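You operate a simulated robot arm through the tools that you are given. There is no shell and no other tool. Be economical: measure what you need, move in short steps, check, and stop when the job is done.

Carry out the task below with a simulated robot arm. There is one attempt and no reset: what you move stays moved.

## Task
Clamp the wood strip under the green clamps, up against its stops.
Fine: both clamps shut on it. All else on the wing and the padded table stays as it is.

It is judged by the outcome, as a careful person would: the job done as asked, and still so three seconds after it is handed in. It fails if anything else is knocked over, pushed out of place, dropped, spilled or broken.

## Robot
A 7-joint arm with a two-finger parallel gripper on a trunk, on a base that drives. Base frame: it is fixed to the floor where the robot stands at the start and does not move with it; the origin is under the middle of the robot, x ahead of it, y to its left, z up. Units: m, rad, N and s.
Its first joint turns from -2.601 to 2.601 rad. Places, roughly: black catch [1.8, -0.3, 1.1]; black mat [-1, 0.75, 0.25]; black prop [2.7, -2.8, 1]; blue bracket [-1.25, 0, 1]; blue catch [1.5, 0, 1.1]; blue cover [3.75, -1.75, 1]; blue latch [2, -2.5, 1.1]; blue prop [2, -0.4, 1]; blue roller [1.75, -0.25, 1]; green panel [5.25, -2.5, 1]; grey panel [1.5, 0, 1]; grey strip, wood strip [1.75, 0, 1]; left clamp [2, 0.2, 1.1]; left seam [1.2, -0.4, 1.1]; orange catch [1.9, -1.5, 1.1]; orange lever [2.6, -2.7, 1.1]. Payload 3.5 kg.
The TCP is the grasp point between the finger pads, 0.023 m short of the fingertips. In the tool frame z runs along the fingers and y along their closing line. The gripper opens to 0.094 m. The fingers are 0.038 m wide and 0.01 m thick; the gripper's body (0.054 by 0.096 m) begins 0.039 m behind the TCP.
Orientation is that of the tool frame in the base frame, as a unit quaternion [x, y, z, w]. With the fingers straight down and closing along the base's y, the tool's x points along the base's -x, its y along +y and its z along -z.

## Interface
- The arm moves only by the tool arm_command. Its argument "commands" is a list of rows, each an object of numbers (a shift or turn left out is 0, a gripper value left out holds the last): "tx", "ty", "tz": the shift along the tool's x, y, z in m; "rx", "ry", "rz": the turn, a rotation vector about the tool's x, y, z in rad; "fingers": the closure in counts, from 0 (fully open) to 255 (shut). In form: [{"tx": .., "ty": .., "tz": .., "rx": .., "ry": .., "rz": .., "fingers": ..}, ...]. A call has 1 to 20 rows; each row is the pose to reach, as a shift and turn from the pose commanded when the call began, along the tool's axes at that moment. Rows are played at 5 a second. More than 0.05 m and 0.15 rad between two rows, or a gripper value outside its range, and nothing of the call is played. Where a pose cannot be reached the arm comes as near as it can. A force on the tool above 90 N (or 10 N above the force at the start of the call, whichever is more), or a blocked arm, ends the call early, and 0.2 s more pass. Each finger travels about 0.153 m/s and halts on what it meets, pressing with about 41 N; the grip force reading is that of the motor and also rises with nothing between the fingers. The clock runs only during rows and for 0.2 s after the last one: add rows that repeat a pose to give the fingers time. The reply holds the time, the measured pose of the TCP, the force on the tool along the base axes, the opening and the grip force, in the units named above and with some noise, with the torque about the TCP (base axes, N m) and any sound that the robot's microphone picked up.
- Cameras (640 x 400 px; columns grow to the right, rows downward): "scene" is now at [-0.259, 0.2018, 1.2435]; the picture's right is [0.18, -0.98, 0.00], its down [-0.78, -0.14, -0.61] and it looks along [0.60, 0.11, -0.79] (base axes); focal length 214 px, centre (320, 200). "wrist" rides on the gripper at [0.086, 0.016, -0.075] in the tool frame; the picture's right is [-0.18, 0.98, 0.00], its down [-0.58, -0.11, -0.81] and it looks along [-0.79, -0.15, 0.59] (tool axes); focal length 243 px, centre (320, 200). There is no depth. A picture from a camera that has moved, and an enlarged one, comes with that camera's place and axes in the base frame and with its lens.
- grab_frame(camera): a new picture of that camera. No time passes.
- roll_base(legs): drives the robot by 1 to 6 legs, each [ahead, left, turn to the left] in m, m and rad, along the robot's own axes; the way and the turn of a leg run together, so that a leg with both is an arc; at most 1.5 m and 3.142 rad a leg. The arm and the cameras ride along, it lands a little off, and it stops where it bumps. It gives what a move gives.
- turn_head(pan, tilt): turns the head with the scene camera to pan (to the left, within 2.496 rad either way) and tilt (down, from -0.506 to 1.204), counted from straight ahead of the robot. It gives what a move gives.
- close_up(camera, box): a new picture of the part [left, top, right, bottom] of that camera's present view, enlarged. No time passes.
- job_done(): hands the job in; it is judged then, once.

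Go step by step. Nothing tells you exact positions but the pictures and the camera data: compare them with the known pose of the tool, close in by small moves and look again before you grip or let go. The budget is 120 turns and 90 pictures, counting those below and the enlarged ones. Unless the task says otherwise, let go and move clear before handing in.

The tools are called after "Request:" as a command line: name --argument value ..., lists and objects as JSON in quotes. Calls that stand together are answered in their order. arm_command: Moves the arm, as the interface text tells. Its arguments: {"type":"object","properties":{"commands":{"type":"array"}},"required":["commands"]} The other tools are called the same way: roll_base (legs) drives the base; turn_head (pan, tilt) turns the head that bears the scene camera; grab_frame (camera) takes a picture; close_up (camera, box) takes an enlarged picture of a part of a camera's view; job_done () hands the job in.

At the start:

```text
clock: 0.0
tcp_pos: [0.7187, -0.0111, 0.9999]
tcp_rot: [0.0, 1.0, 0.0, 0.0]
force: [-0.3, 0.3, -0.2]
wrist_torque: [0.01, -0.03, 0.0]
gripper_width: 0.094
gripper_force: 0.1
robot x, y, heading: [-0.003, -0.0034, 0.003]
head pan, tilt: [0.182, 0.918]
```

scene: 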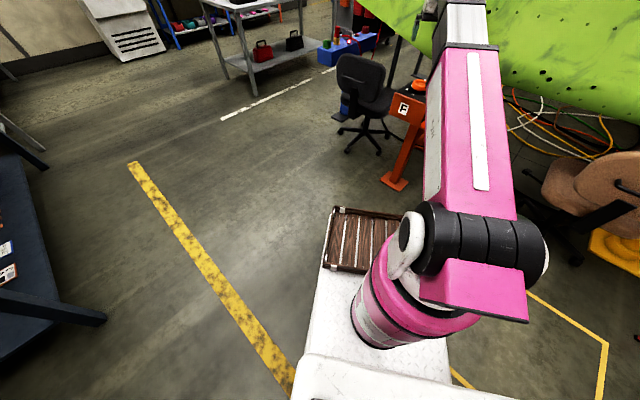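
wrist: 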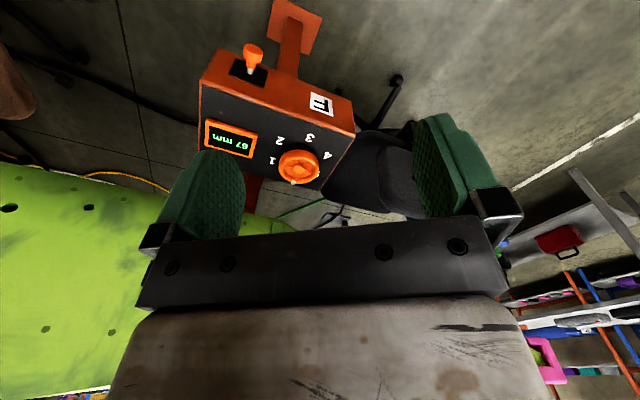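

I see a control pedestal with a dial and a display near a green wing ahead. I'll raise the head to look ahead at the wing and table.

Request:
turn_head --pan 0.0 --tilt 0.35

Request:
grab_frame --camera "scene"

Request:
turn_head --pan -0.7 --tilt 0.35

Request:
grab_frame --camera "scene"

```text
clock: 1.0
tcp_pos: [0.7182, -0.0097, 0.9994]
tcp_rot: [0.001, 1.0, -0.001, -0.001]
force: [0.2, -0.1, 0.5]
wrist_torque: [0.02, -0.01, 0.0]
gripper_width: 0.0942
gripper_force: 0.0
robot x, y, heading: [-0.0011, 0.0015, -0.001]
head pan, tilt: [0.0, 0.351]
```

```text
87 pictures are left
camera scene: at [-0.2392, 0.1883, 1.2923], right [0.0, -1.0, 0.0], down [-0.34, 0.0, -0.94], along [0.94, 0.0, -0.34], focal length 214 px, centre (320, 200)
```

scene: 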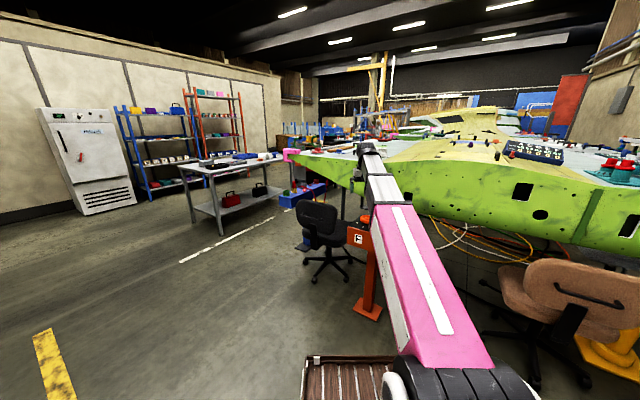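

```text
clock: 2.0
tcp_pos: [0.7186, -0.0103, 0.9999]
tcp_rot: [0.0, 1.0, 0.001, 0.0]
force: [0.3, -0.1, -0.2]
wrist_torque: [0.0, 0.0, 0.02]
gripper_width: 0.0941
gripper_force: 0.0
robot x, y, heading: [-0.0014, 0.0012, 0.004]
head pan, tilt: [-0.7, 0.351]
```

```text
86 pictures are left
camera scene: at [-0.261, 0.1284, 1.2923], right [-0.64, -0.77, 0.0], down [-0.26, 0.22, -0.94], along [0.72, -0.6, -0.34], focal length 214 px, centre (320, 200)
```

scene: 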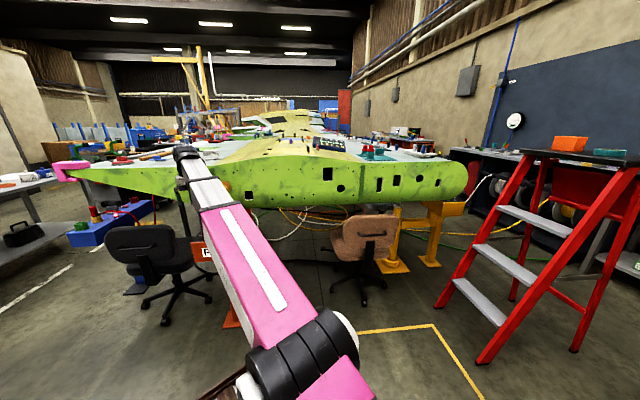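

The wing lies ahead, with items on its top. I'll enlarge the wing top to find the green clamps and the strip.

Request:
close_up --camera "scene" --box '[40, 110, 240, 235]'

Request:
close_up --camera "scene" --box '[280, 100, 480, 225]'

Request:
turn_head --pan 0.0 --tilt 0.35

Request:
close_up --camera "scene" --box '[270, 100, 430, 200]'

```text
3.20 times, centred on (140, 172) of scene
camera zoom: at [-0.261, 0.1284, 1.2923], right [-0.64, -0.77, 0.0], down [-0.26, 0.22, -0.94], along [0.72, -0.6, -0.34], focal length 686 px, centre (896, 288)
```

zoom: 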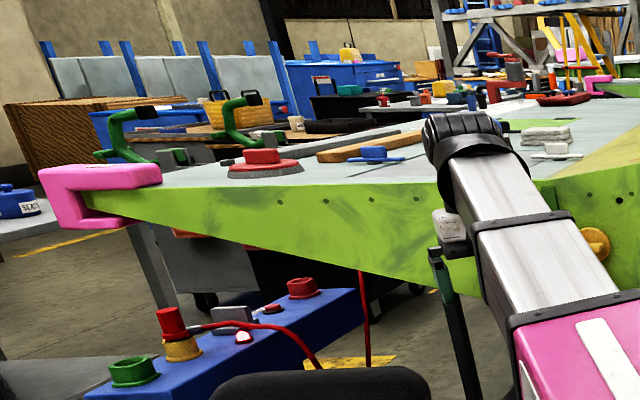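

```text
3.20 times, centred on (380, 162) of scene
camera zoom: at [-0.261, 0.1284, 1.2923], right [-0.64, -0.77, 0.0], down [-0.26, 0.22, -0.94], along [0.72, -0.6, -0.34], focal length 686 px, centre (128, 320)
```

zoom: 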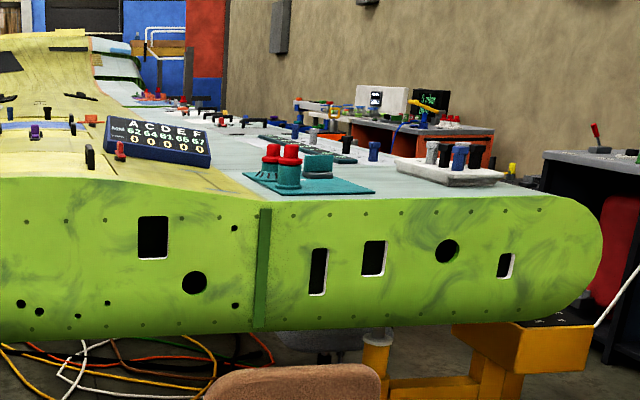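

```text
clock: 3.1
tcp_pos: [0.7187, -0.0108, 0.9997]
tcp_rot: [0.0, 1.0, 0.0, 0.001]
force: [-1.0, 0.2, 0.8]
wrist_torque: [-0.02, 0.0, 0.04]
gripper_width: 0.0938
gripper_force: 0.0
robot x, y, heading: [0.0041, 0.0, -0.001]
head pan, tilt: [0.0, 0.351]
```

```text
4.00 times, centred on (350, 150) of scene
camera zoom: at [-0.2392, 0.1882, 1.2923], right [0.0, -1.0, 0.0], down [-0.34, 0.0, -0.94], along [0.94, 0.0, -0.34], focal length 858 px, centre (200, 400)
```

zoom: 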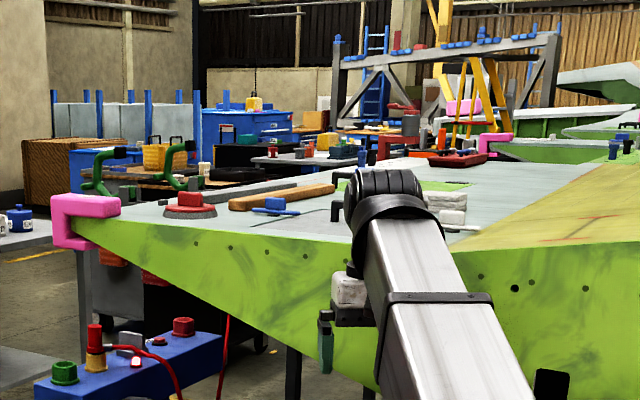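

The green toggle clamps look to be around (2.1, 0.25–0.45) near the wing tip, with the wood strip lying near. Between lie a chair, a pedestal and a blue box; I'll study the floor on that side before driving.

Request:
close_up --camera "scene" --box '[160, 140, 400, 290]'

Request:
turn_head --pan 0.6 --tilt 0.7

Request:
grab_frame --camera "scene"

```text
2.67 times, centred on (280, 215) of scene
camera zoom: at [-0.2392, 0.1882, 1.2923], right [0.0, -1.0, 0.0], down [-0.34, 0.0, -0.94], along [0.94, 0.0, -0.34], focal length 572 px, centre (427, 160)
```

zoom: 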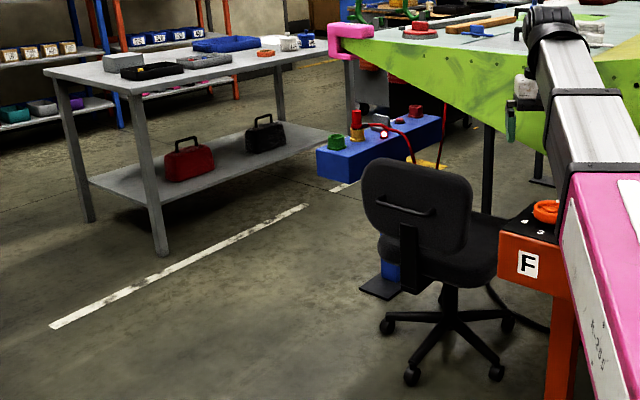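

```text
clock: 4.1
tcp_pos: [0.7172, -0.0103, 0.9997]
tcp_rot: [0.001, 1.0, 0.0, 0.0]
force: [-0.2, -0.2, -0.5]
wrist_torque: [0.03, -0.03, 0.01]
gripper_width: 0.0941
gripper_force: 0.1
robot x, y, heading: [-0.0015, 0.0012, -0.002]
head pan, tilt: [0.6, 0.7]
```

```text
81 pictures are left
camera scene: at [-0.2622, 0.2363, 1.261], right [0.56, -0.83, 0.0], down [-0.53, -0.36, -0.77], along [0.63, 0.43, -0.64], focal length 214 px, centre (320, 200)
```

scene: 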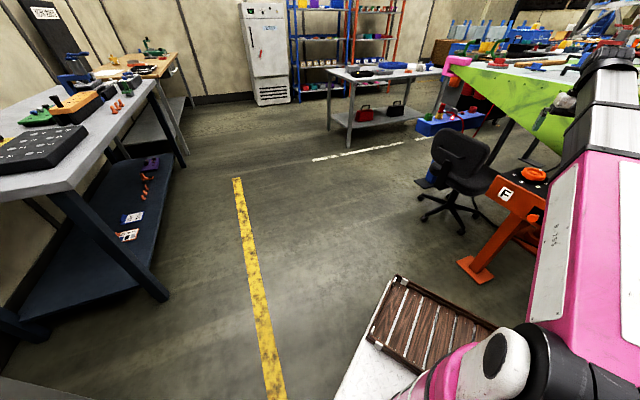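

Driving route: raise the arm, go diagonally left past the pedestal and chair to about (1.55, 1.0), then turn to face the wing tip. First I raise the arm.

Request:
arm_command --commands '[{"tz": -0.05}, {"tz": -0.1}, {"tz": -0.15}, {"tz": -0.2}, {"tz": -0.25}, {"tz": -0.3}, {"tz": -0.35}, {"tz": -0.35, "tx": 0.05}, {"tz": -0.35, "tx": 0.1}, {"tz": -0.35, "tx": 0.15}, {"tz": -0.35, "tx": 0.2}]'

Request:
roll_base --legs '[[0.45, 0.9, 0], [0.9, 0.1, 0]]'

Request:
turn_head --pan -0.8 --tilt 0.5

Request:
grab_frame --camera "scene"

```text
clock: 4.7
tcp_pos: [0.7242, -0.0109, 1.0711]
tcp_rot: [0.004, 1.0, -0.004, 0.015]
force: [10.9, -1.1, -18.0]
wrist_torque: [-0.35, -0.79, -0.13]
gripper_width: 0.0939
gripper_force: 0.0
robot x, y, heading: [-0.0025, 0.002, 0.001]
head pan, tilt: [0.6, 0.7]
stopped in row 2: the force on the tool passed its limit at 132 N (the readings are from after the stop); the commanded pose is now the measured one
```

```text
clock: 14.3
tcp_pos: [2.0777, 0.9928, 1.0702]
tcp_rot: [0.003, 1.0, -0.003, 0.014]
force: [13.9, 0.1, -33.6]
wrist_torque: [-0.98, -1.98, -0.38]
gripper_width: 0.0941
gripper_force: 0.0
robot x, y, heading: [1.3521, 1.0053, -0.002]
head pan, tilt: [0.6, 0.7]
```

```text
clock: 15.8
tcp_pos: [2.0785, 0.992, 1.0716]
tcp_rot: [0.003, 1.0, -0.003, 0.015]
force: [9.4, -0.7, -23.2]
wrist_torque: [-0.6, -1.32, -0.22]
gripper_width: 0.0939
gripper_force: 0.0
robot x, y, heading: [1.3535, 1.0063, -0.0]
head pan, tilt: [-0.799, 0.499]
```

```text
80 pictures are left
camera scene: at [1.086, 1.128, 1.2786], right [-0.72, -0.7, 0.0], down [-0.33, 0.34, -0.88], along [0.61, -0.63, -0.48], focal length 214 px, centre (320, 200)
```

scene: 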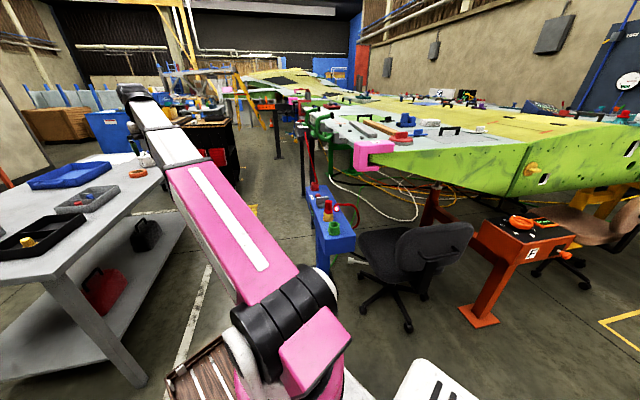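

The arm met something of its own when rising (the wrist probably near its fold limit), so I'll back off by a few cm. I can now see the wing tip with pads and green clamps; I'll enlarge it.

Request:
arm_command --commands '[{"tz": 0.02}, {"tz": 0.04}]'

Request:
close_up --camera "scene" --box '[280, 80, 440, 180]'

Request:
close_up --camera "scene" --box '[270, 150, 510, 300]'

```text
clock: 16.4
tcp_pos: [2.0787, 0.9917, 1.0302]
tcp_rot: [0.003, 1.0, -0.003, 0.014]
force: [0.2, 0.6, -0.1]
wrist_torque: [-0.01, -0.03, 0.03]
gripper_width: 0.0941
gripper_force: 0.0
robot x, y, heading: [1.3551, 1.0043, 0.0]
head pan, tilt: [-0.799, 0.499]
```

```text
4.00 times, centred on (360, 130) of scene
camera zoom: at [1.086, 1.128, 1.2787], right [-0.72, -0.7, 0.0], down [-0.33, 0.34, -0.88], along [0.61, -0.63, -0.48], focal length 858 px, centre (160, 480)
```

zoom: 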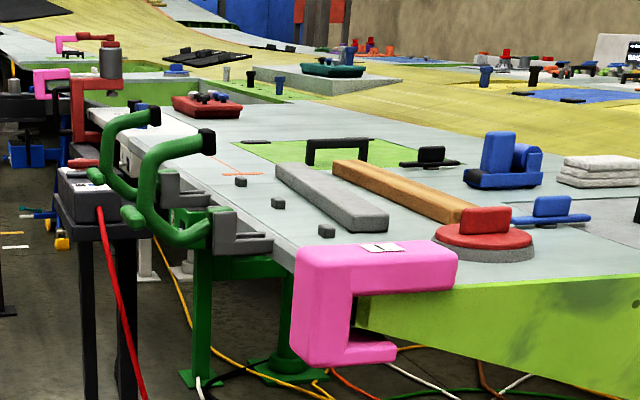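

```text
2.67 times, centred on (390, 225) of scene
camera zoom: at [1.086, 1.128, 1.2787], right [-0.72, -0.7, 0.0], down [-0.33, 0.34, -0.88], along [0.61, -0.63, -0.48], focal length 572 px, centre (133, 133)
```

zoom: 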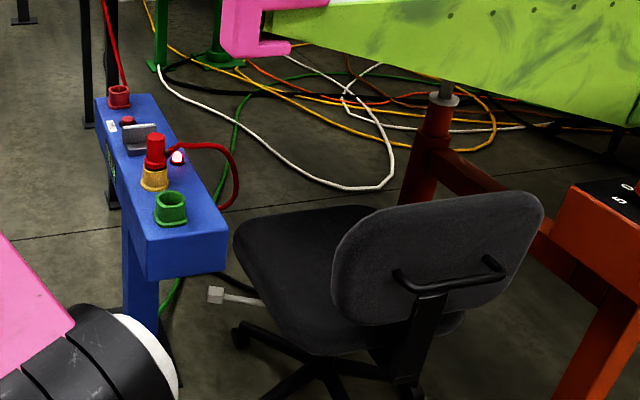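

I've triangulated: clamp tips about (1.79, 0.33) and (1.98, 0.21) at z≈1.15 along the wing's end edge (running at about −30°). The wood strip runs (1.56, 0.03)–(1.91, −0.17). Before parking, I test how high the arm can go with the tool down at a shorter radius.

Request:
arm_command --commands '[{"tx": 0.05}, {"tx": 0.1}, {"tx": 0.15}, {"tx": 0.18}, {"tx": 0.18, "tz": -0.04}, {"tx": 0.18, "tz": -0.08}, {"tx": 0.18, "tz": -0.12}, {"tx": 0.18, "tz": -0.16}, {"tx": 0.18, "tz": -0.2}]'

Request:
grab_frame --camera "scene"

```text
clock: 17.2
tcp_pos: [1.9332, 0.992, 1.0271]
tcp_rot: [0.004, 1.0, -0.005, 0.026]
force: [10.5, -1.1, -17.6]
wrist_torque: [-0.43, -0.83, -0.18]
gripper_width: 0.0941
gripper_force: 0.0
robot x, y, heading: [1.3531, 1.0041, -0.0]
head pan, tilt: [-0.799, 0.499]
stopped in row 4: the force on the tool passed its limit at 105 N (the readings are from after the stop); the commanded pose is now the measured one
```

```text
77 pictures are left
camera scene: at [1.0859, 1.128, 1.2787], right [-0.72, -0.7, 0.0], down [-0.33, 0.34, -0.88], along [0.61, -0.63, -0.48], focal length 214 px, centre (320, 200)
```

scene: 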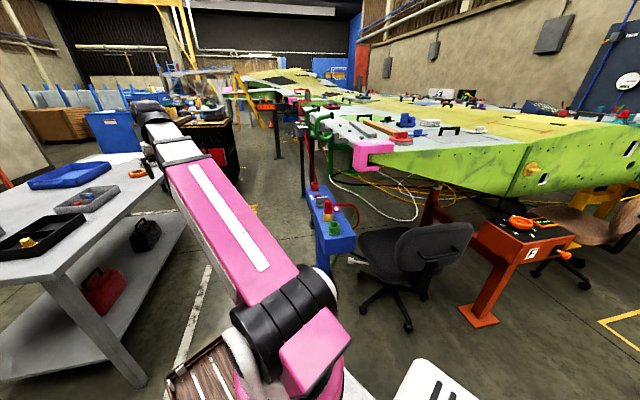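

Higher positions are limited by wrist bend, so I'll work with slight outward tilt. I'll park parallel to the wing's end edge with the work on my right: turn −0.53, then ahead 0.3 and left 0.12, then look.

Request:
arm_command --commands '[{"tx": -0.03, "tz": 0.02}]'

Request:
roll_base --legs '[[0, 0, -0.526], [0.33, 0.12, 0]]'

Request:
turn_head --pan -1.0 --tilt 0.5

Request:
grab_frame --camera "scene"

```text
clock: 17.6
tcp_pos: [1.9623, 0.9926, 1.0074]
tcp_rot: [0.004, 1.0, -0.005, 0.025]
force: [0.0, 0.0, -0.7]
wrist_torque: [0.01, -0.01, 0.0]
gripper_width: 0.0937
gripper_force: 0.0
robot x, y, heading: [1.3543, 1.003, 0.005]
head pan, tilt: [-0.799, 0.499]
```

```text
clock: 21.4
tcp_pos: [2.2222, 0.6225, 1.0097]
tcp_rot: [0.266, 0.964, -0.012, 0.023]
force: [0.7, 0.6, -0.5]
wrist_torque: [-0.01, -0.01, -0.03]
gripper_width: 0.0942
gripper_force: 0.1
robot x, y, heading: [1.705, 0.9448, -0.527]
head pan, tilt: [-0.799, 0.499]
```

```text
clock: 22.2
tcp_pos: [2.2224, 0.623, 1.0073]
tcp_rot: [0.264, 0.964, -0.012, 0.024]
force: [0.2, 0.4, 0.5]
wrist_torque: [-0.02, -0.01, -0.02]
gripper_width: 0.0942
gripper_force: 0.0
robot x, y, heading: [1.7045, 0.9423, -0.537]
head pan, tilt: [-1.0, 0.499]
```

```text
76 pictures are left
camera scene: at [1.5167, 1.1783, 1.2787], right [-1.0, -0.04, 0.0], down [-0.02, 0.48, -0.88], along [0.04, -0.88, -0.48], focal length 214 px, centre (320, 200)
```

scene: 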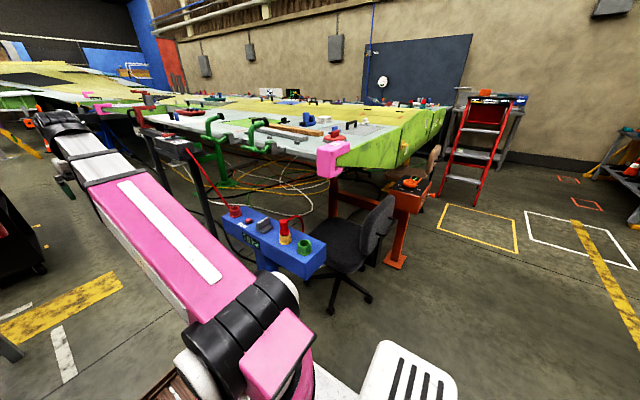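

Request:
close_up --camera "scene" --box '[190, 90, 350, 190]'

Request:
close_up --camera "scene" --box '[140, 110, 340, 235]'

```text
4.00 times, centred on (270, 140) of scene
camera zoom: at [1.5167, 1.1783, 1.2787], right [-1.0, -0.04, 0.0], down [-0.02, 0.48, -0.88], along [0.04, -0.88, -0.48], focal length 858 px, centre (520, 440)
```

zoom: 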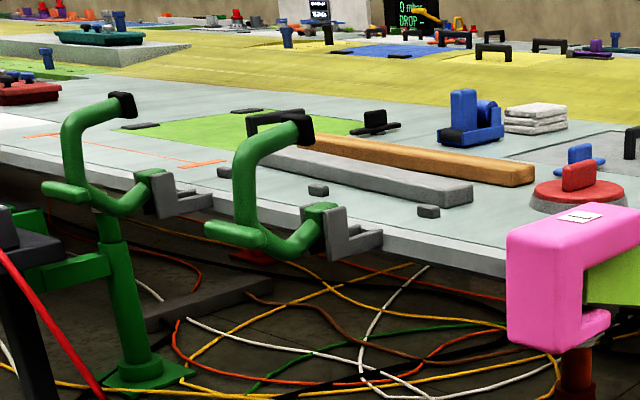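

```text
3.20 times, centred on (240, 172) of scene
camera zoom: at [1.5167, 1.1783, 1.2787], right [-1.0, -0.04, 0.0], down [-0.02, 0.48, -0.88], along [0.04, -0.88, -0.48], focal length 686 px, centre (576, 288)
```

zoom: 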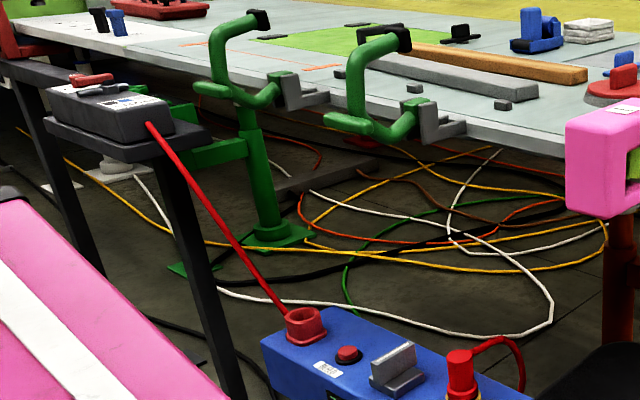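

I see two green toggle clamps on posts, standing open at the wing's edge, with three dark stop cubes inboard; grey and wood strips lie beyond. I'll tilt the tool outward, then swing to the work side for wrist pictures.

Request:
arm_command --commands '[{"ry": -0.15}, {"ry": -0.3}, {"ry": -0.45}, {"ry": -0.6}, {"ry": -0.6, "tz": -0.03}, {"ry": -0.6, "tz": -0.06}]'

```text
clock: 23.6
tcp_pos: [2.2212, 0.6252, 1.068]
tcp_rot: [0.25, 0.914, -0.09, 0.307]
force: [0.3, -0.5, -0.5]
wrist_torque: [0.02, 0.0, 0.01]
gripper_width: 0.0939
gripper_force: 0.0
robot x, y, heading: [1.704, 0.9411, -0.527]
head pan, tilt: [-1.0, 0.499]
```

Now the swing to face the clamps, with the hand staying outboard of the wing edge.

Request:
arm_command --commands '[{"tx": 0.01, "ty": -0.02, "tz": -0.011, "rx": 0.0864, "rz": 0.1137}, {"tx": 0.021, "ty": -0.039, "tz": -0.023, "rx": 0.173, "rz": 0.227}, {"tx": 0.031, "ty": -0.059, "tz": -0.034, "rx": 0.259, "rz": 0.341}, {"tx": 0.041, "ty": -0.079, "tz": -0.045, "rx": 0.345, "rz": 0.455}, {"tx": 0.052, "ty": -0.098, "tz": -0.056, "rx": 0.432, "rz": 0.568}, {"tx": 0.062, "ty": -0.118, "tz": -0.068, "rx": 0.518, "rz": 0.682}, {"tx": 0.073, "ty": -0.137, "tz": -0.079, "rx": 0.605, "rz": 0.796}, {"tx": 0.083, "ty": -0.157, "tz": -0.09, "rx": 0.691, "rz": 0.909}, {"tx": 0.093, "ty": -0.177, "tz": -0.101, "rx": 0.777, "rz": 1.023}, {"tx": 0.104, "ty": -0.196, "tz": -0.113, "rx": 0.864, "rz": 1.137}, {"tx": 0.114, "ty": -0.216, "tz": -0.124, "rx": 0.95, "rz": 1.25}]'

Request:
grab_frame --camera "wrist"

Request:
grab_frame --camera "scene"

```text
clock: 26.0
tcp_pos: [1.9676, 0.5259, 1.1005]
tcp_rot: [0.823, 0.467, -0.282, 0.16]
force: [1.5, -0.1, 0.1]
wrist_torque: [-0.01, 0.0, -0.02]
gripper_width: 0.0941
gripper_force: 0.1
robot x, y, heading: [1.706, 0.9392, -0.533]
head pan, tilt: [-1.0, 0.499]
```

```text
73 pictures are left
camera wrist: at [2.0416, 0.6151, 1.1059], right [0.77, -0.63, 0.11], down [-0.08, 0.09, 0.99], along [-0.63, -0.77, 0.02], focal length 243 px, centre (320, 200)
```

wrist: 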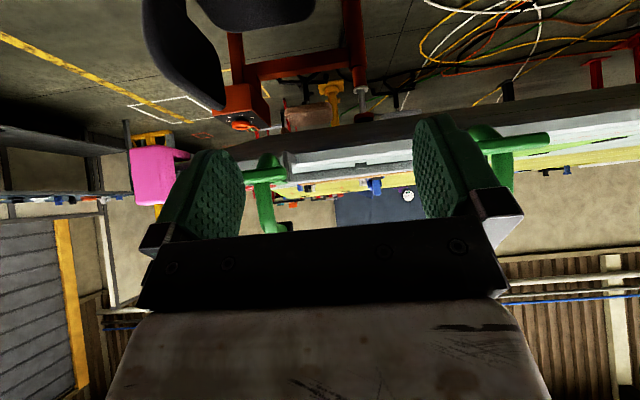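

```text
72 pictures are left
camera scene: at [1.5165, 1.1783, 1.2787], right [-1.0, -0.04, 0.0], down [-0.02, 0.48, -0.88], along [0.04, -0.88, -0.48], focal length 214 px, centre (320, 200)
```

scene: 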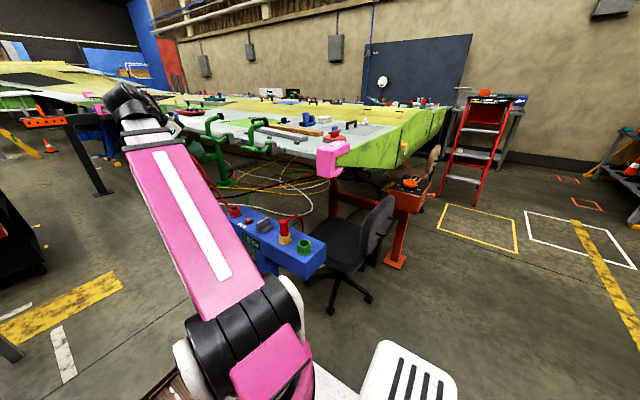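

The wrist view is nearly horizontal and not useful for the clamps. I'll enlarge the clamps and stops strongly with the scene camera.

Request:
close_up --camera "scene" --box '[198, 105, 278, 155]'

Request:
close_up --camera "scene" --box '[240, 105, 340, 167]'

```text
8.00 times, centred on (238, 130) of scene
camera zoom: at [1.5165, 1.1783, 1.2787], right [-1.0, -0.04, 0.0], down [-0.02, 0.48, -0.88], along [0.04, -0.88, -0.48], focal length 1716 px, centre (976, 760)
```

zoom: 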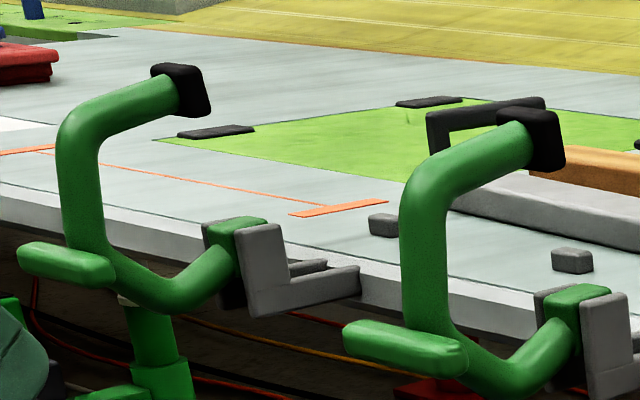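

```text
6.40 times, centred on (290, 136) of scene
camera zoom: at [1.5165, 1.1783, 1.2787], right [-1.0, -0.04, 0.0], down [-0.02, 0.48, -0.88], along [0.04, -0.88, -0.48], focal length 1373 px, centre (512, 610)
```

zoom: 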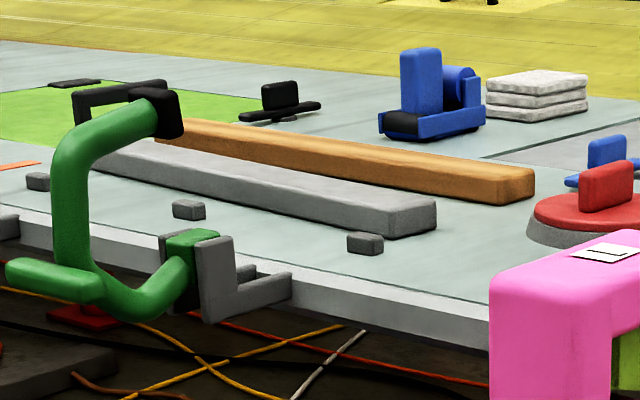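

Triangulating: wing top z≈1.05; stop cubes sit on a line at −33°, n≈1.127 (n = 0.545x+0.838y), clamp hinges at the edge n≈1.245, and the pads will land about n≈1.155. So the strip belongs on the outboard side of the cubes, between them and the hinges, centred near tang 1.405. I'll drive ahead so the arm comes in between the two clamps.

Request:
roll_base --legs '[[0.45, 0, -0.04]]'

Request:
turn_head --pan -1.35 --tilt 0.5

Request:
grab_frame --camera "scene"

```text
clock: 28.7
tcp_pos: [2.3384, 0.2793, 1.0993]
tcp_rot: [0.831, 0.452, -0.284, 0.155]
force: [0.1, 0.3, -0.2]
wrist_torque: [0.04, 0.03, 0.02]
gripper_width: 0.0941
gripper_force: 0.0
robot x, y, heading: [2.0876, 0.7007, -0.568]
head pan, tilt: [-1.0, 0.499]
```

```text
clock: 29.5
tcp_pos: [2.3382, 0.2794, 1.1008]
tcp_rot: [0.831, 0.452, -0.284, 0.156]
force: [0.2, -0.1, -0.2]
wrist_torque: [-0.02, 0.01, 0.0]
gripper_width: 0.094
gripper_force: 0.0
robot x, y, heading: [2.0878, 0.7037, -0.567]
head pan, tilt: [-1.349, 0.499]
```

```text
69 pictures are left
camera scene: at [1.8813, 0.9548, 1.2787], right [-0.94, 0.34, 0.0], down [0.16, 0.45, -0.88], along [-0.3, -0.83, -0.48], focal length 214 px, centre (320, 200)
```

scene: 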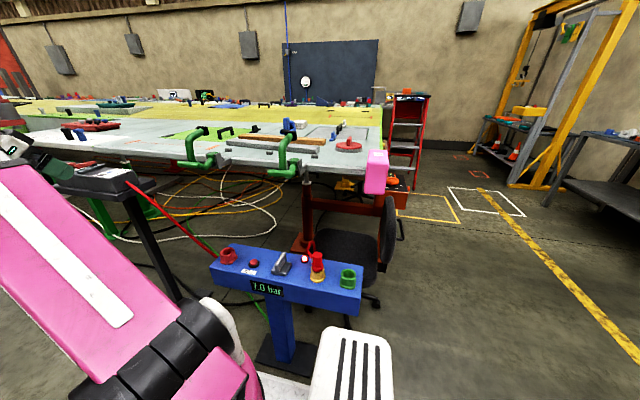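

Parked well, with a clear view of the work. I'll enlarge it.

Request:
close_up --camera "scene" --box '[170, 115, 330, 190]'

Request:
close_up --camera "scene" --box '[265, 120, 385, 195]'

```text
4.00 times, centred on (250, 152) of scene
camera zoom: at [1.8813, 0.9548, 1.2787], right [-0.94, 0.34, 0.0], down [0.16, 0.45, -0.88], along [-0.3, -0.83, -0.48], focal length 858 px, centre (600, 390)
```

zoom: 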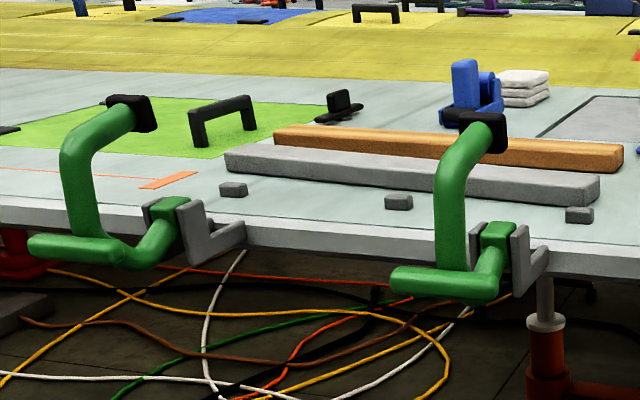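

```text
5.33 times, centred on (325, 158) of scene
camera zoom: at [1.8813, 0.9548, 1.2787], right [-0.94, 0.34, 0.0], down [0.16, 0.45, -0.88], along [-0.3, -0.83, -0.48], focal length 1144 px, centre (293, 427)
```

zoom: 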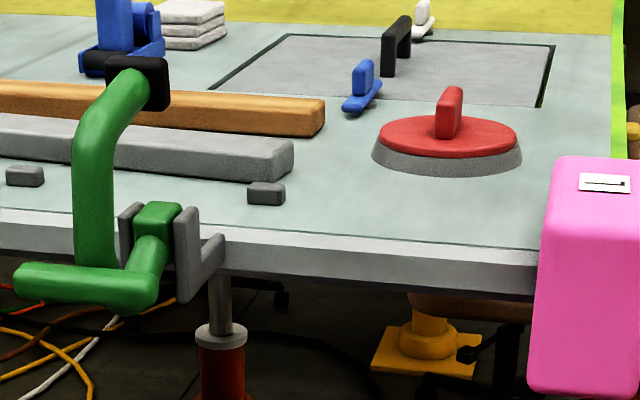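

Now I have a precise layout: wood strip front face n≈0.945, centre about (1.725, −0.007), length 0.40, height ≈0.028; slot between cubes' outer face (n≈1.124) and edge (n≈1.205). I'll raise the hand and turn it so the fingers close across the strip.

Request:
arm_command --commands '[{"tz": -0.03, "tx": -0.03}, {"tz": -0.07, "tx": -0.06}, {"tz": -0.11, "tx": -0.09}, {"tz": -0.12, "tx": -0.1}]'

```text
clock: 30.5
tcp_pos: [2.335, 0.2746, 1.2554]
tcp_rot: [0.831, 0.452, -0.284, 0.157]
force: [0.5, 0.4, 0.0]
wrist_torque: [0.01, 0.0, 0.03]
gripper_width: 0.0938
gripper_force: 0.1
robot x, y, heading: [2.0907, 0.706, -0.569]
head pan, tilt: [-1.349, 0.499]
```

Request:
arm_command --commands '[{"rx": -0.086, "rz": -0.11}, {"rx": -0.172, "rz": -0.221}, {"rx": -0.258, "rz": -0.331}, {"rx": -0.344, "rz": -0.442}, {"rx": -0.43, "rz": -0.552}, {"rx": -0.516, "rz": -0.663}, {"rx": -0.602, "rz": -0.773}, {"rx": -0.688, "rz": -0.884}, {"rx": -0.774, "rz": -0.994}, {"rx": -0.86, "rz": -1.105}, {"rx": -0.946, "rz": -1.215}]'

Request:
arm_command --commands '[{"ry": 0.13}, {"ry": 0.26}, {"ry": 0.39}, {"ry": 0.52}, {"ry": 0.661}]'

```text
clock: 32.9
tcp_pos: [2.3356, 0.2757, 1.2563]
tcp_rot: [0.281, 0.903, -0.096, 0.311]
force: [0.4, -0.4, 0.0]
wrist_torque: [-0.02, 0.02, 0.02]
gripper_width: 0.0941
gripper_force: 0.2
robot x, y, heading: [2.0906, 0.7044, -0.561]
head pan, tilt: [-1.349, 0.499]
```

```text
clock: 33.5
tcp_pos: [2.3379, 0.2696, 1.2581]
tcp_rot: [0.292, 0.927, -0.073, 0.223]
force: [10.3, -16.4, -14.9]
wrist_torque: [-0.66, -0.85, 0.52]
gripper_width: 0.094
gripper_force: 0.2
robot x, y, heading: [2.0917, 0.7069, -0.569]
head pan, tilt: [-1.349, 0.499]
stopped in row 2: the force on the tool passed its limit at 155 N (the readings are from after the stop); the commanded pose is now the measured one
```

The wrist limit shows up again, so I keep about 0.5 rad of tilt and carry the hand, high above the clamps, to over the wood strip.

Request:
arm_command --commands '[{"ry": -0.07}, {"ry": -0.07, "tx": 0.02, "ty": -0.036, "tz": -0.01}, {"ry": -0.07, "tx": 0.04, "ty": -0.073, "tz": -0.021}, {"ry": -0.07, "tx": 0.06, "ty": -0.109, "tz": -0.031}, {"ry": -0.07, "tx": 0.08, "ty": -0.146, "tz": -0.041}, {"ry": -0.07, "tx": 0.1, "ty": -0.182, "tz": -0.052}, {"ry": -0.07, "tx": 0.12, "ty": -0.218, "tz": -0.062}, {"ry": -0.07, "tx": 0.14, "ty": -0.255, "tz": -0.072}, {"ry": -0.07, "tx": 0.16, "ty": -0.291, "tz": -0.083}]'

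Request:
grab_frame --camera "scene"

```text
clock: 35.5
tcp_pos: [2.0239, 0.1368, 1.2601]
tcp_rot: [0.29, 0.919, -0.083, 0.254]
force: [-0.6, 1.0, -0.3]
wrist_torque: [0.02, -0.02, 0.02]
gripper_width: 0.0938
gripper_force: 0.1
robot x, y, heading: [2.0939, 0.7005, -0.57]
head pan, tilt: [-1.349, 0.499]
```

```text
66 pictures are left
camera scene: at [1.8811, 0.9547, 1.2787], right [-0.94, 0.34, 0.0], down [0.16, 0.45, -0.88], along [-0.3, -0.83, -0.48], focal length 214 px, centre (320, 200)
```

scene: 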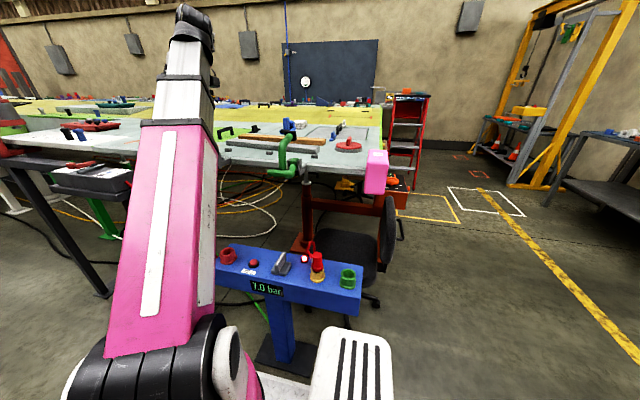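

Request:
arm_command --commands '[{"tx": 0.019, "ty": -0.036, "tz": -0.012}, {"tx": 0.038, "ty": -0.072, "tz": -0.023}, {"tx": 0.058, "ty": -0.108, "tz": -0.035}, {"tx": 0.077, "ty": -0.144, "tz": -0.046}, {"tx": 0.096, "ty": -0.18, "tz": -0.058}, {"tx": 0.115, "ty": -0.217, "tz": -0.07}, {"tx": 0.135, "ty": -0.253, "tz": -0.081}, {"tx": 0.154, "ty": -0.289, "tz": -0.093}]'

Request:
grab_frame --camera "wrist"

Request:
grab_frame --camera "scene"

```text
clock: 37.3
tcp_pos: [1.7111, 0.0029, 1.2622]
tcp_rot: [0.288, 0.92, -0.082, 0.254]
force: [-1.5, 0.1, -0.5]
wrist_torque: [-0.01, 0.02, 0.03]
gripper_width: 0.0943
gripper_force: 0.0
robot x, y, heading: [2.0916, 0.7065, -0.566]
head pan, tilt: [-1.349, 0.499]
```

```text
65 pictures are left
camera wrist: at [1.6302, 0.0807, 1.2812], right [0.69, 0.71, 0.09], down [0.01, -0.13, 0.99], along [0.72, -0.69, -0.1], focal length 243 px, centre (320, 200)
```

wrist: 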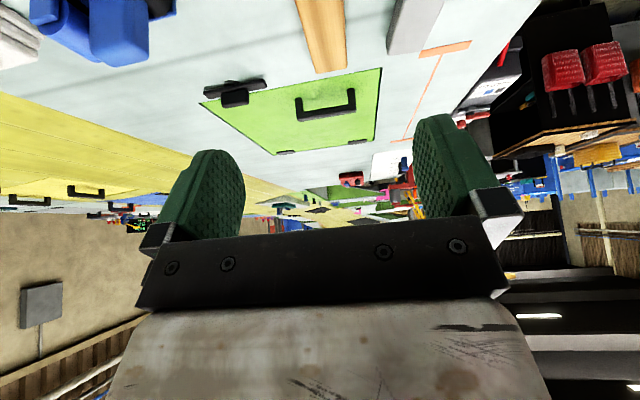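

```text
64 pictures are left
camera scene: at [1.8818, 0.9544, 1.2788], right [-0.94, 0.34, 0.0], down [0.16, 0.45, -0.88], along [-0.3, -0.83, -0.48], focal length 214 px, centre (320, 200)
```

scene: 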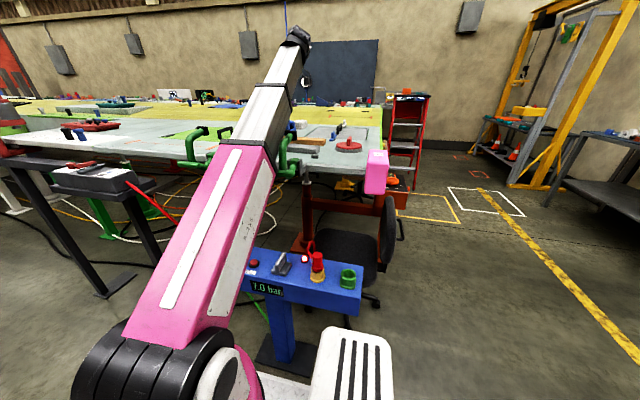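

The wrist view shows the wood strip between the finger planes with the grey strip beside it. I'll untilt toward vertical while descending a little and look again.

Request:
arm_command --commands '[{"ry": 0.12}, {"ry": 0.24}, {"ry": 0.36}, {"ry": 0.36, "tz": 0.03, "tx": 0.015}, {"ry": 0.36, "tz": 0.06, "tx": 0.03}]'

Request:
grab_frame --camera "wrist"

```text
clock: 38.5
tcp_pos: [1.718, 0.0015, 1.1886]
tcp_rot: [0.3, 0.949, -0.039, 0.085]
force: [-0.5, 0.0, 0.3]
wrist_torque: [0.01, -0.02, 0.04]
gripper_width: 0.0941
gripper_force: 0.1
out of reach, approached as far as the arm can: row 1, 2, 3, 4, 5
robot x, y, heading: [2.0905, 0.7057, -0.57]
head pan, tilt: [-1.349, 0.499]
```

```text
63 pictures are left
camera wrist: at [1.6487, 0.0732, 1.2457], right [0.72, 0.7, 0.01], down [0.3, -0.31, 0.9], along [0.63, -0.64, -0.43], focal length 243 px, centre (320, 200)
```

wrist: 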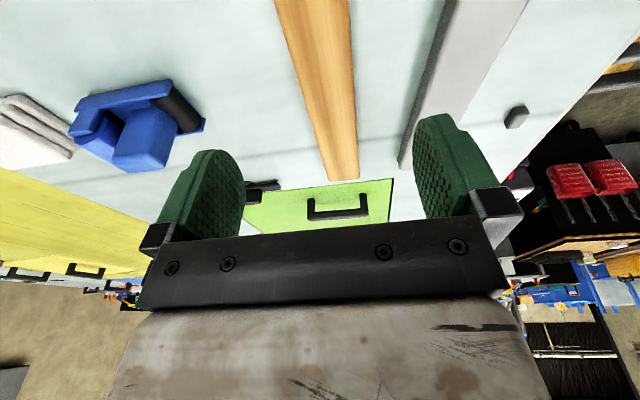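

Strip centreline sits at n≈0.937 under the TCP (n≈0.938), and the yaw matches (−0.61). I descend around the strip.

Request:
arm_command --commands '[{"tz": 0.026, "tx": 0.005}, {"tz": 0.052, "tx": 0.01}, {"tz": 0.078, "tx": 0.015}, {"tz": 0.095, "tx": 0.018}]'

Request:
grab_frame --camera "wrist"

Request:
grab_frame --camera "scene"

```text
clock: 39.5
tcp_pos: [1.7155, -0.0024, 1.0907]
tcp_rot: [0.299, 0.95, -0.031, 0.086]
force: [-0.6, -0.3, 0.2]
wrist_torque: [-0.04, 0.03, 0.03]
gripper_width: 0.0941
gripper_force: 0.2
robot x, y, heading: [2.0876, 0.7035, -0.563]
head pan, tilt: [-1.349, 0.499]
```

```text
62 pictures are left
camera wrist: at [1.6453, 0.0684, 1.1487], right [0.71, 0.7, 0.03], down [0.29, -0.33, 0.9], along [0.64, -0.63, -0.44], focal length 243 px, centre (320, 200)
```

wrist: 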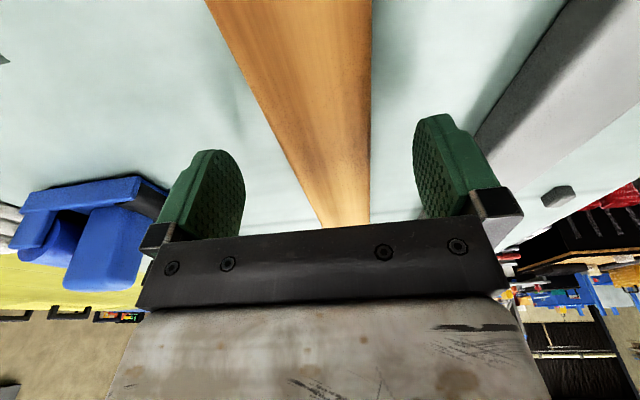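

```text
61 pictures are left
camera scene: at [1.8839, 0.9588, 1.2782], right [-0.94, 0.34, 0.0], down [0.16, 0.45, -0.88], along [-0.3, -0.83, -0.48], focal length 214 px, centre (320, 200)
```

scene: 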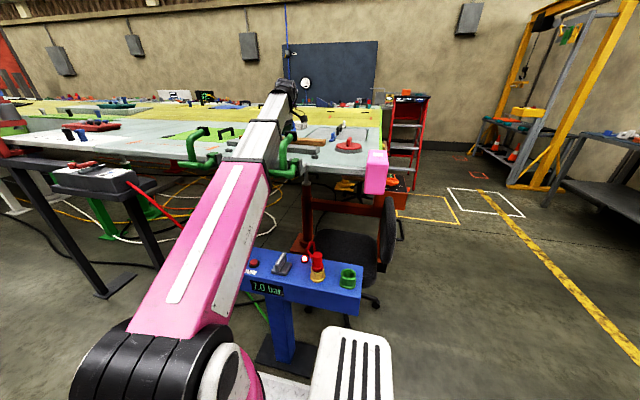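

Request:
close_up --camera "scene" --box '[170, 70, 330, 170]'

```text
4.00 times, centred on (250, 120) of scene
camera zoom: at [1.8839, 0.9588, 1.2782], right [-0.94, 0.34, 0.0], down [0.16, 0.45, -0.88], along [-0.3, -0.83, -0.48], focal length 858 px, centre (600, 520)
```

zoom: 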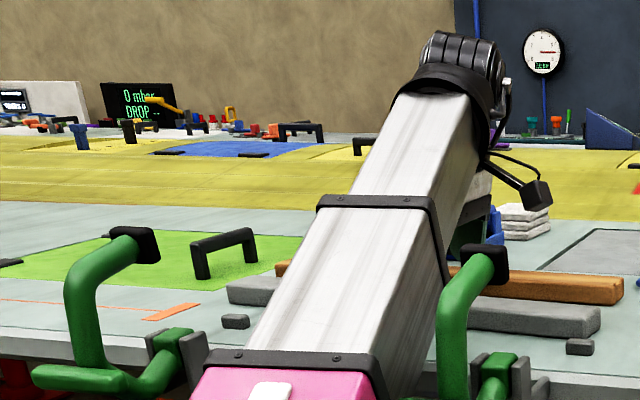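

The strip is between the fingers with the forearm between the two clamps. I lower another 8 mm and close.

Request:
arm_command --commands '[{"tz": 0.008, "tx": 0.0015}, {"tz": 0.008, "tx": 0.0015, "fingers": 120}, {"tz": 0.008, "tx": 0.0015, "fingers": 200}, {"tz": 0.008, "tx": 0.0015, "fingers": 255}, {"tz": 0.008, "tx": 0.0015, "fingers": 255}, {"tz": 0.008, "tx": 0.0015, "fingers": 255}]'

Request:
grab_frame --camera "wrist"

```text
clock: 40.9
tcp_pos: [1.7148, -0.0018, 1.083]
tcp_rot: [0.3, 0.95, -0.03, 0.086]
force: [2.3, 4.6, 11.1]
wrist_torque: [0.45, -0.18, -0.03]
gripper_width: 0.0455
gripper_force: 40.9
robot x, y, heading: [2.091, 0.7057, -0.568]
head pan, tilt: [-1.349, 0.499]
```

```text
59 pictures are left
camera wrist: at [1.645, 0.068, 1.1407], right [0.71, 0.7, 0.03], down [0.29, -0.33, 0.9], along [0.64, -0.63, -0.44], focal length 243 px, centre (320, 200)
```

wrist: 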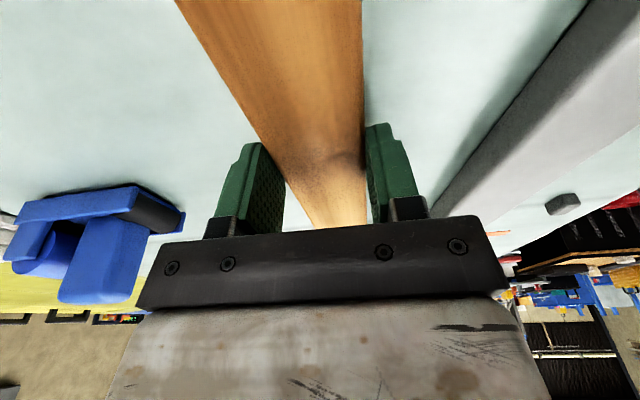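

Gripped (0.0455 m wide). To keep the finger clear of the middle stop cube when placing, I'll regrip 0.045 m further along the strip (+tang) and 2 mm higher.

Request:
arm_command --commands '[{"fingers": 0}, {"fingers": 0}, {"fingers": 0, "tx": -0.022, "tz": 0.002}, {"fingers": 0, "tx": -0.0445, "tz": 0.006}, {"fingers": 0, "tx": -0.0445, "tz": 0.006}, {"tx": -0.0445, "tz": 0.006, "fingers": 255}, {"tx": -0.0445, "tz": 0.006, "fingers": 255}, {"tx": -0.0445, "tz": 0.006, "fingers": 255}, {"tx": -0.0445, "tz": 0.006, "fingers": 255}]'

```text
clock: 42.9
tcp_pos: [1.7486, -0.0331, 1.0821]
tcp_rot: [0.301, 0.949, -0.029, 0.085]
force: [0.5, -0.5, -0.6]
wrist_torque: [-0.06, -0.15, -0.09]
gripper_width: 0.0452
gripper_force: 41.1
robot x, y, heading: [2.0885, 0.7058, -0.564]
head pan, tilt: [-1.349, 0.499]
```

Request:
arm_command --commands '[{"tz": -0.02, "tx": -0.0035}, {"tz": -0.04, "tx": -0.007}, {"tz": -0.059, "tx": -0.0105}]'

Request:
grab_frame --camera "wrist"

Request:
close_up --camera "scene" --box '[170, 70, 330, 170]'

```text
clock: 43.7
tcp_pos: [1.7494, -0.0311, 1.1435]
tcp_rot: [0.3, 0.95, -0.029, 0.086]
force: [-0.6, 1.0, -2.0]
wrist_torque: [-0.04, -0.06, 0.0]
gripper_width: 0.0454
gripper_force: 40.3
robot x, y, heading: [2.0882, 0.7041, -0.565]
head pan, tilt: [-1.349, 0.499]
```

```text
58 pictures are left
camera wrist: at [1.679, 0.039, 1.2005], right [0.71, 0.7, 0.03], down [0.29, -0.33, 0.9], along [0.64, -0.63, -0.44], focal length 243 px, centre (320, 200)
```

wrist: 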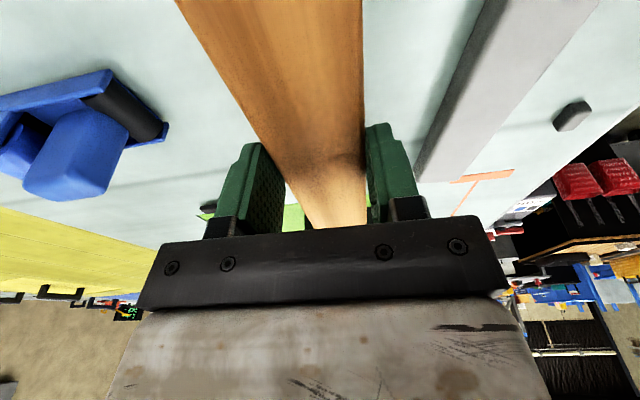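

```text
4.00 times, centred on (250, 120) of scene
camera zoom: at [1.8811, 0.9547, 1.2787], right [-0.94, 0.34, 0.0], down [0.16, 0.45, -0.88], along [-0.3, -0.83, -0.48], focal length 858 px, centre (600, 520)
```

zoom: 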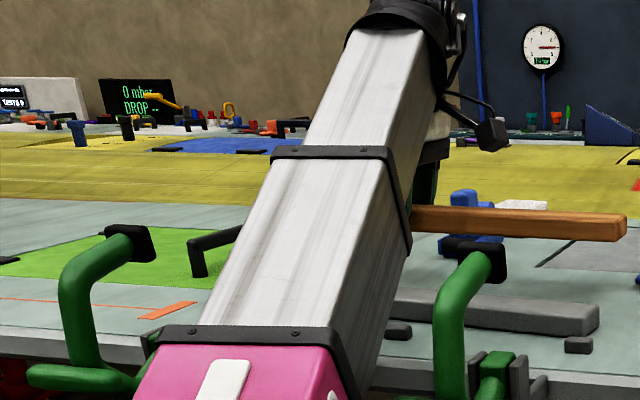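

Lifted and level. Now carrying it outboard over the grey strip and cubes to n≈1.165.

Request:
arm_command --commands '[{"tx": 0.0045, "ty": 0.03, "tz": -0.001, "rz": -0.005}, {"tx": 0.009, "ty": 0.06, "tz": -0.0015, "rz": -0.01}, {"tx": 0.0135, "ty": 0.09, "tz": -0.002, "rz": -0.014}, {"tx": 0.018, "ty": 0.12, "tz": -0.003, "rz": -0.019}, {"tx": 0.023, "ty": 0.15, "tz": -0.004, "rz": -0.023}, {"tx": 0.0275, "ty": 0.18, "tz": -0.005, "rz": -0.028}, {"tx": 0.032, "ty": 0.21, "tz": -0.0055, "rz": -0.033}, {"tx": 0.0364, "ty": 0.2387, "tz": -0.0063, "rz": -0.037, "rx": -0.0065}]'

Request:
grab_frame --camera "wrist"

Request:
close_up --camera "scene" --box '[170, 70, 330, 170]'

```text
clock: 45.5
tcp_pos: [1.8568, 0.1586, 1.1007]
tcp_rot: [0.284, 0.954, -0.049, 0.086]
force: [0.2, -0.3, -2.0]
wrist_torque: [-0.05, -0.03, 0.0]
gripper_width: 0.0457
gripper_force: 40.9
out of reach, approached as far as the arm can: row 4, 5, 6, 7, 8
robot x, y, heading: [2.0901, 0.7051, -0.568]
head pan, tilt: [-1.349, 0.499]
```

```text
56 pictures are left
camera wrist: at [1.7851, 0.2282, 1.1563], right [0.69, 0.72, -0.01], down [0.31, -0.29, 0.91], along [0.65, -0.63, -0.42], focal length 243 px, centre (320, 200)
```

wrist: 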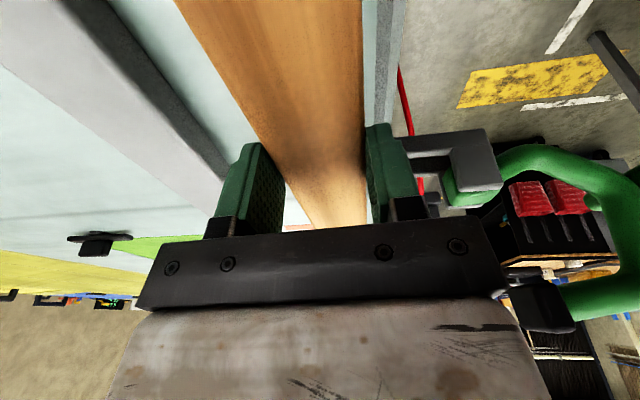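

```text
4.00 times, centred on (250, 120) of scene
camera zoom: at [1.8812, 0.9547, 1.2787], right [-0.94, 0.34, 0.0], down [0.16, 0.45, -0.88], along [-0.3, -0.83, -0.48], focal length 858 px, centre (600, 520)
```

zoom: 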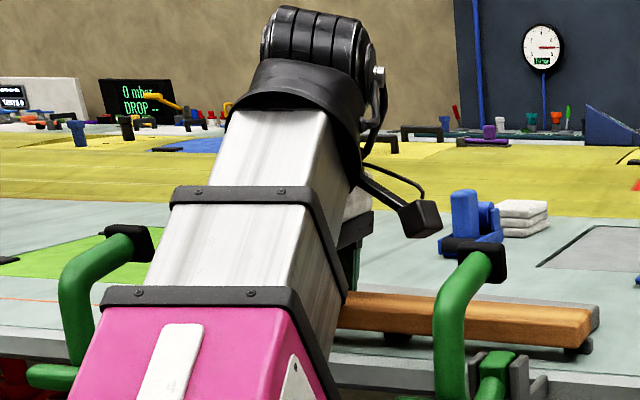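

The wrist limit pulled the hand down to z 1.10 and held it at n≈1.145. I'll lower the command by 0.03 m so the pose becomes reachable, and see where it settles.

Request:
arm_command --commands '[{"tz": 0.015, "tx": 0.0025}, {"tz": 0.0296, "tx": 0.005}]'

```text
clock: 46.1
tcp_pos: [1.8564, 0.1541, 1.0758]
tcp_rot: [0.283, 0.955, -0.031, 0.086]
force: [2.1, 6.3, 17.7]
wrist_torque: [0.55, 0.05, -0.11]
gripper_width: 0.0458
gripper_force: 41.0
out of reach, approached as far as the arm can: row 1
robot x, y, heading: [2.0901, 0.7077, -0.569]
head pan, tilt: [-1.349, 0.499]
stopped in row 2: the force on the tool passed its limit at 104 N (the readings are from after the stop); the commanded pose is now the measured one
```

Contact: the tool now presses lightly downward. I look to see how the strip sits against the cubes.

Request:
close_up --camera "scene" --box '[240, 120, 340, 182]'

Request:
grab_frame --camera "wrist"

```text
6.40 times, centred on (290, 151) of scene
camera zoom: at [1.8814, 0.9551, 1.2786], right [-0.94, 0.34, 0.0], down [0.16, 0.45, -0.88], along [-0.3, -0.83, -0.48], focal length 1373 px, centre (512, 514)
```

zoom: 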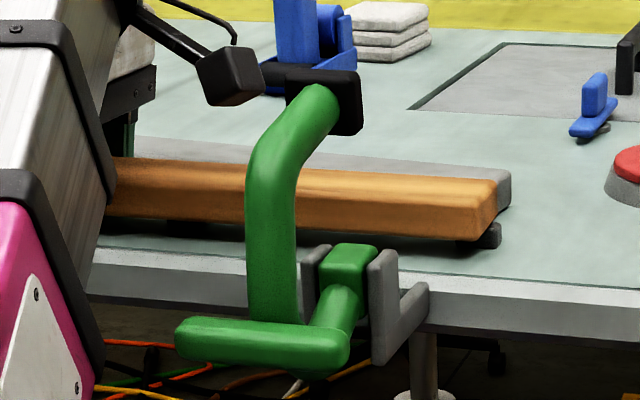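

```text
53 pictures are left
camera wrist: at [1.7834, 0.2206, 1.1334], right [0.69, 0.73, 0.02], down [0.3, -0.31, 0.9], along [0.66, -0.61, -0.43], focal length 243 px, centre (320, 200)
```

wrist: 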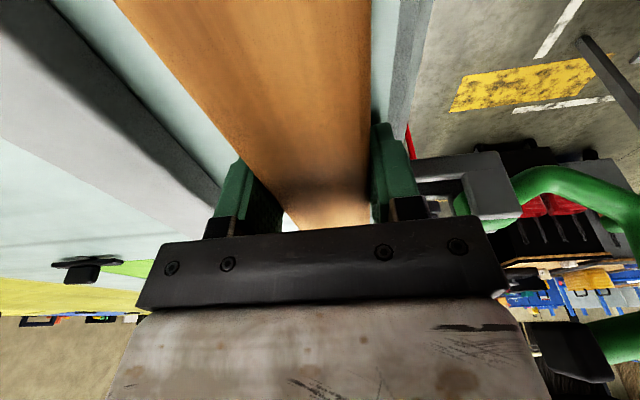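

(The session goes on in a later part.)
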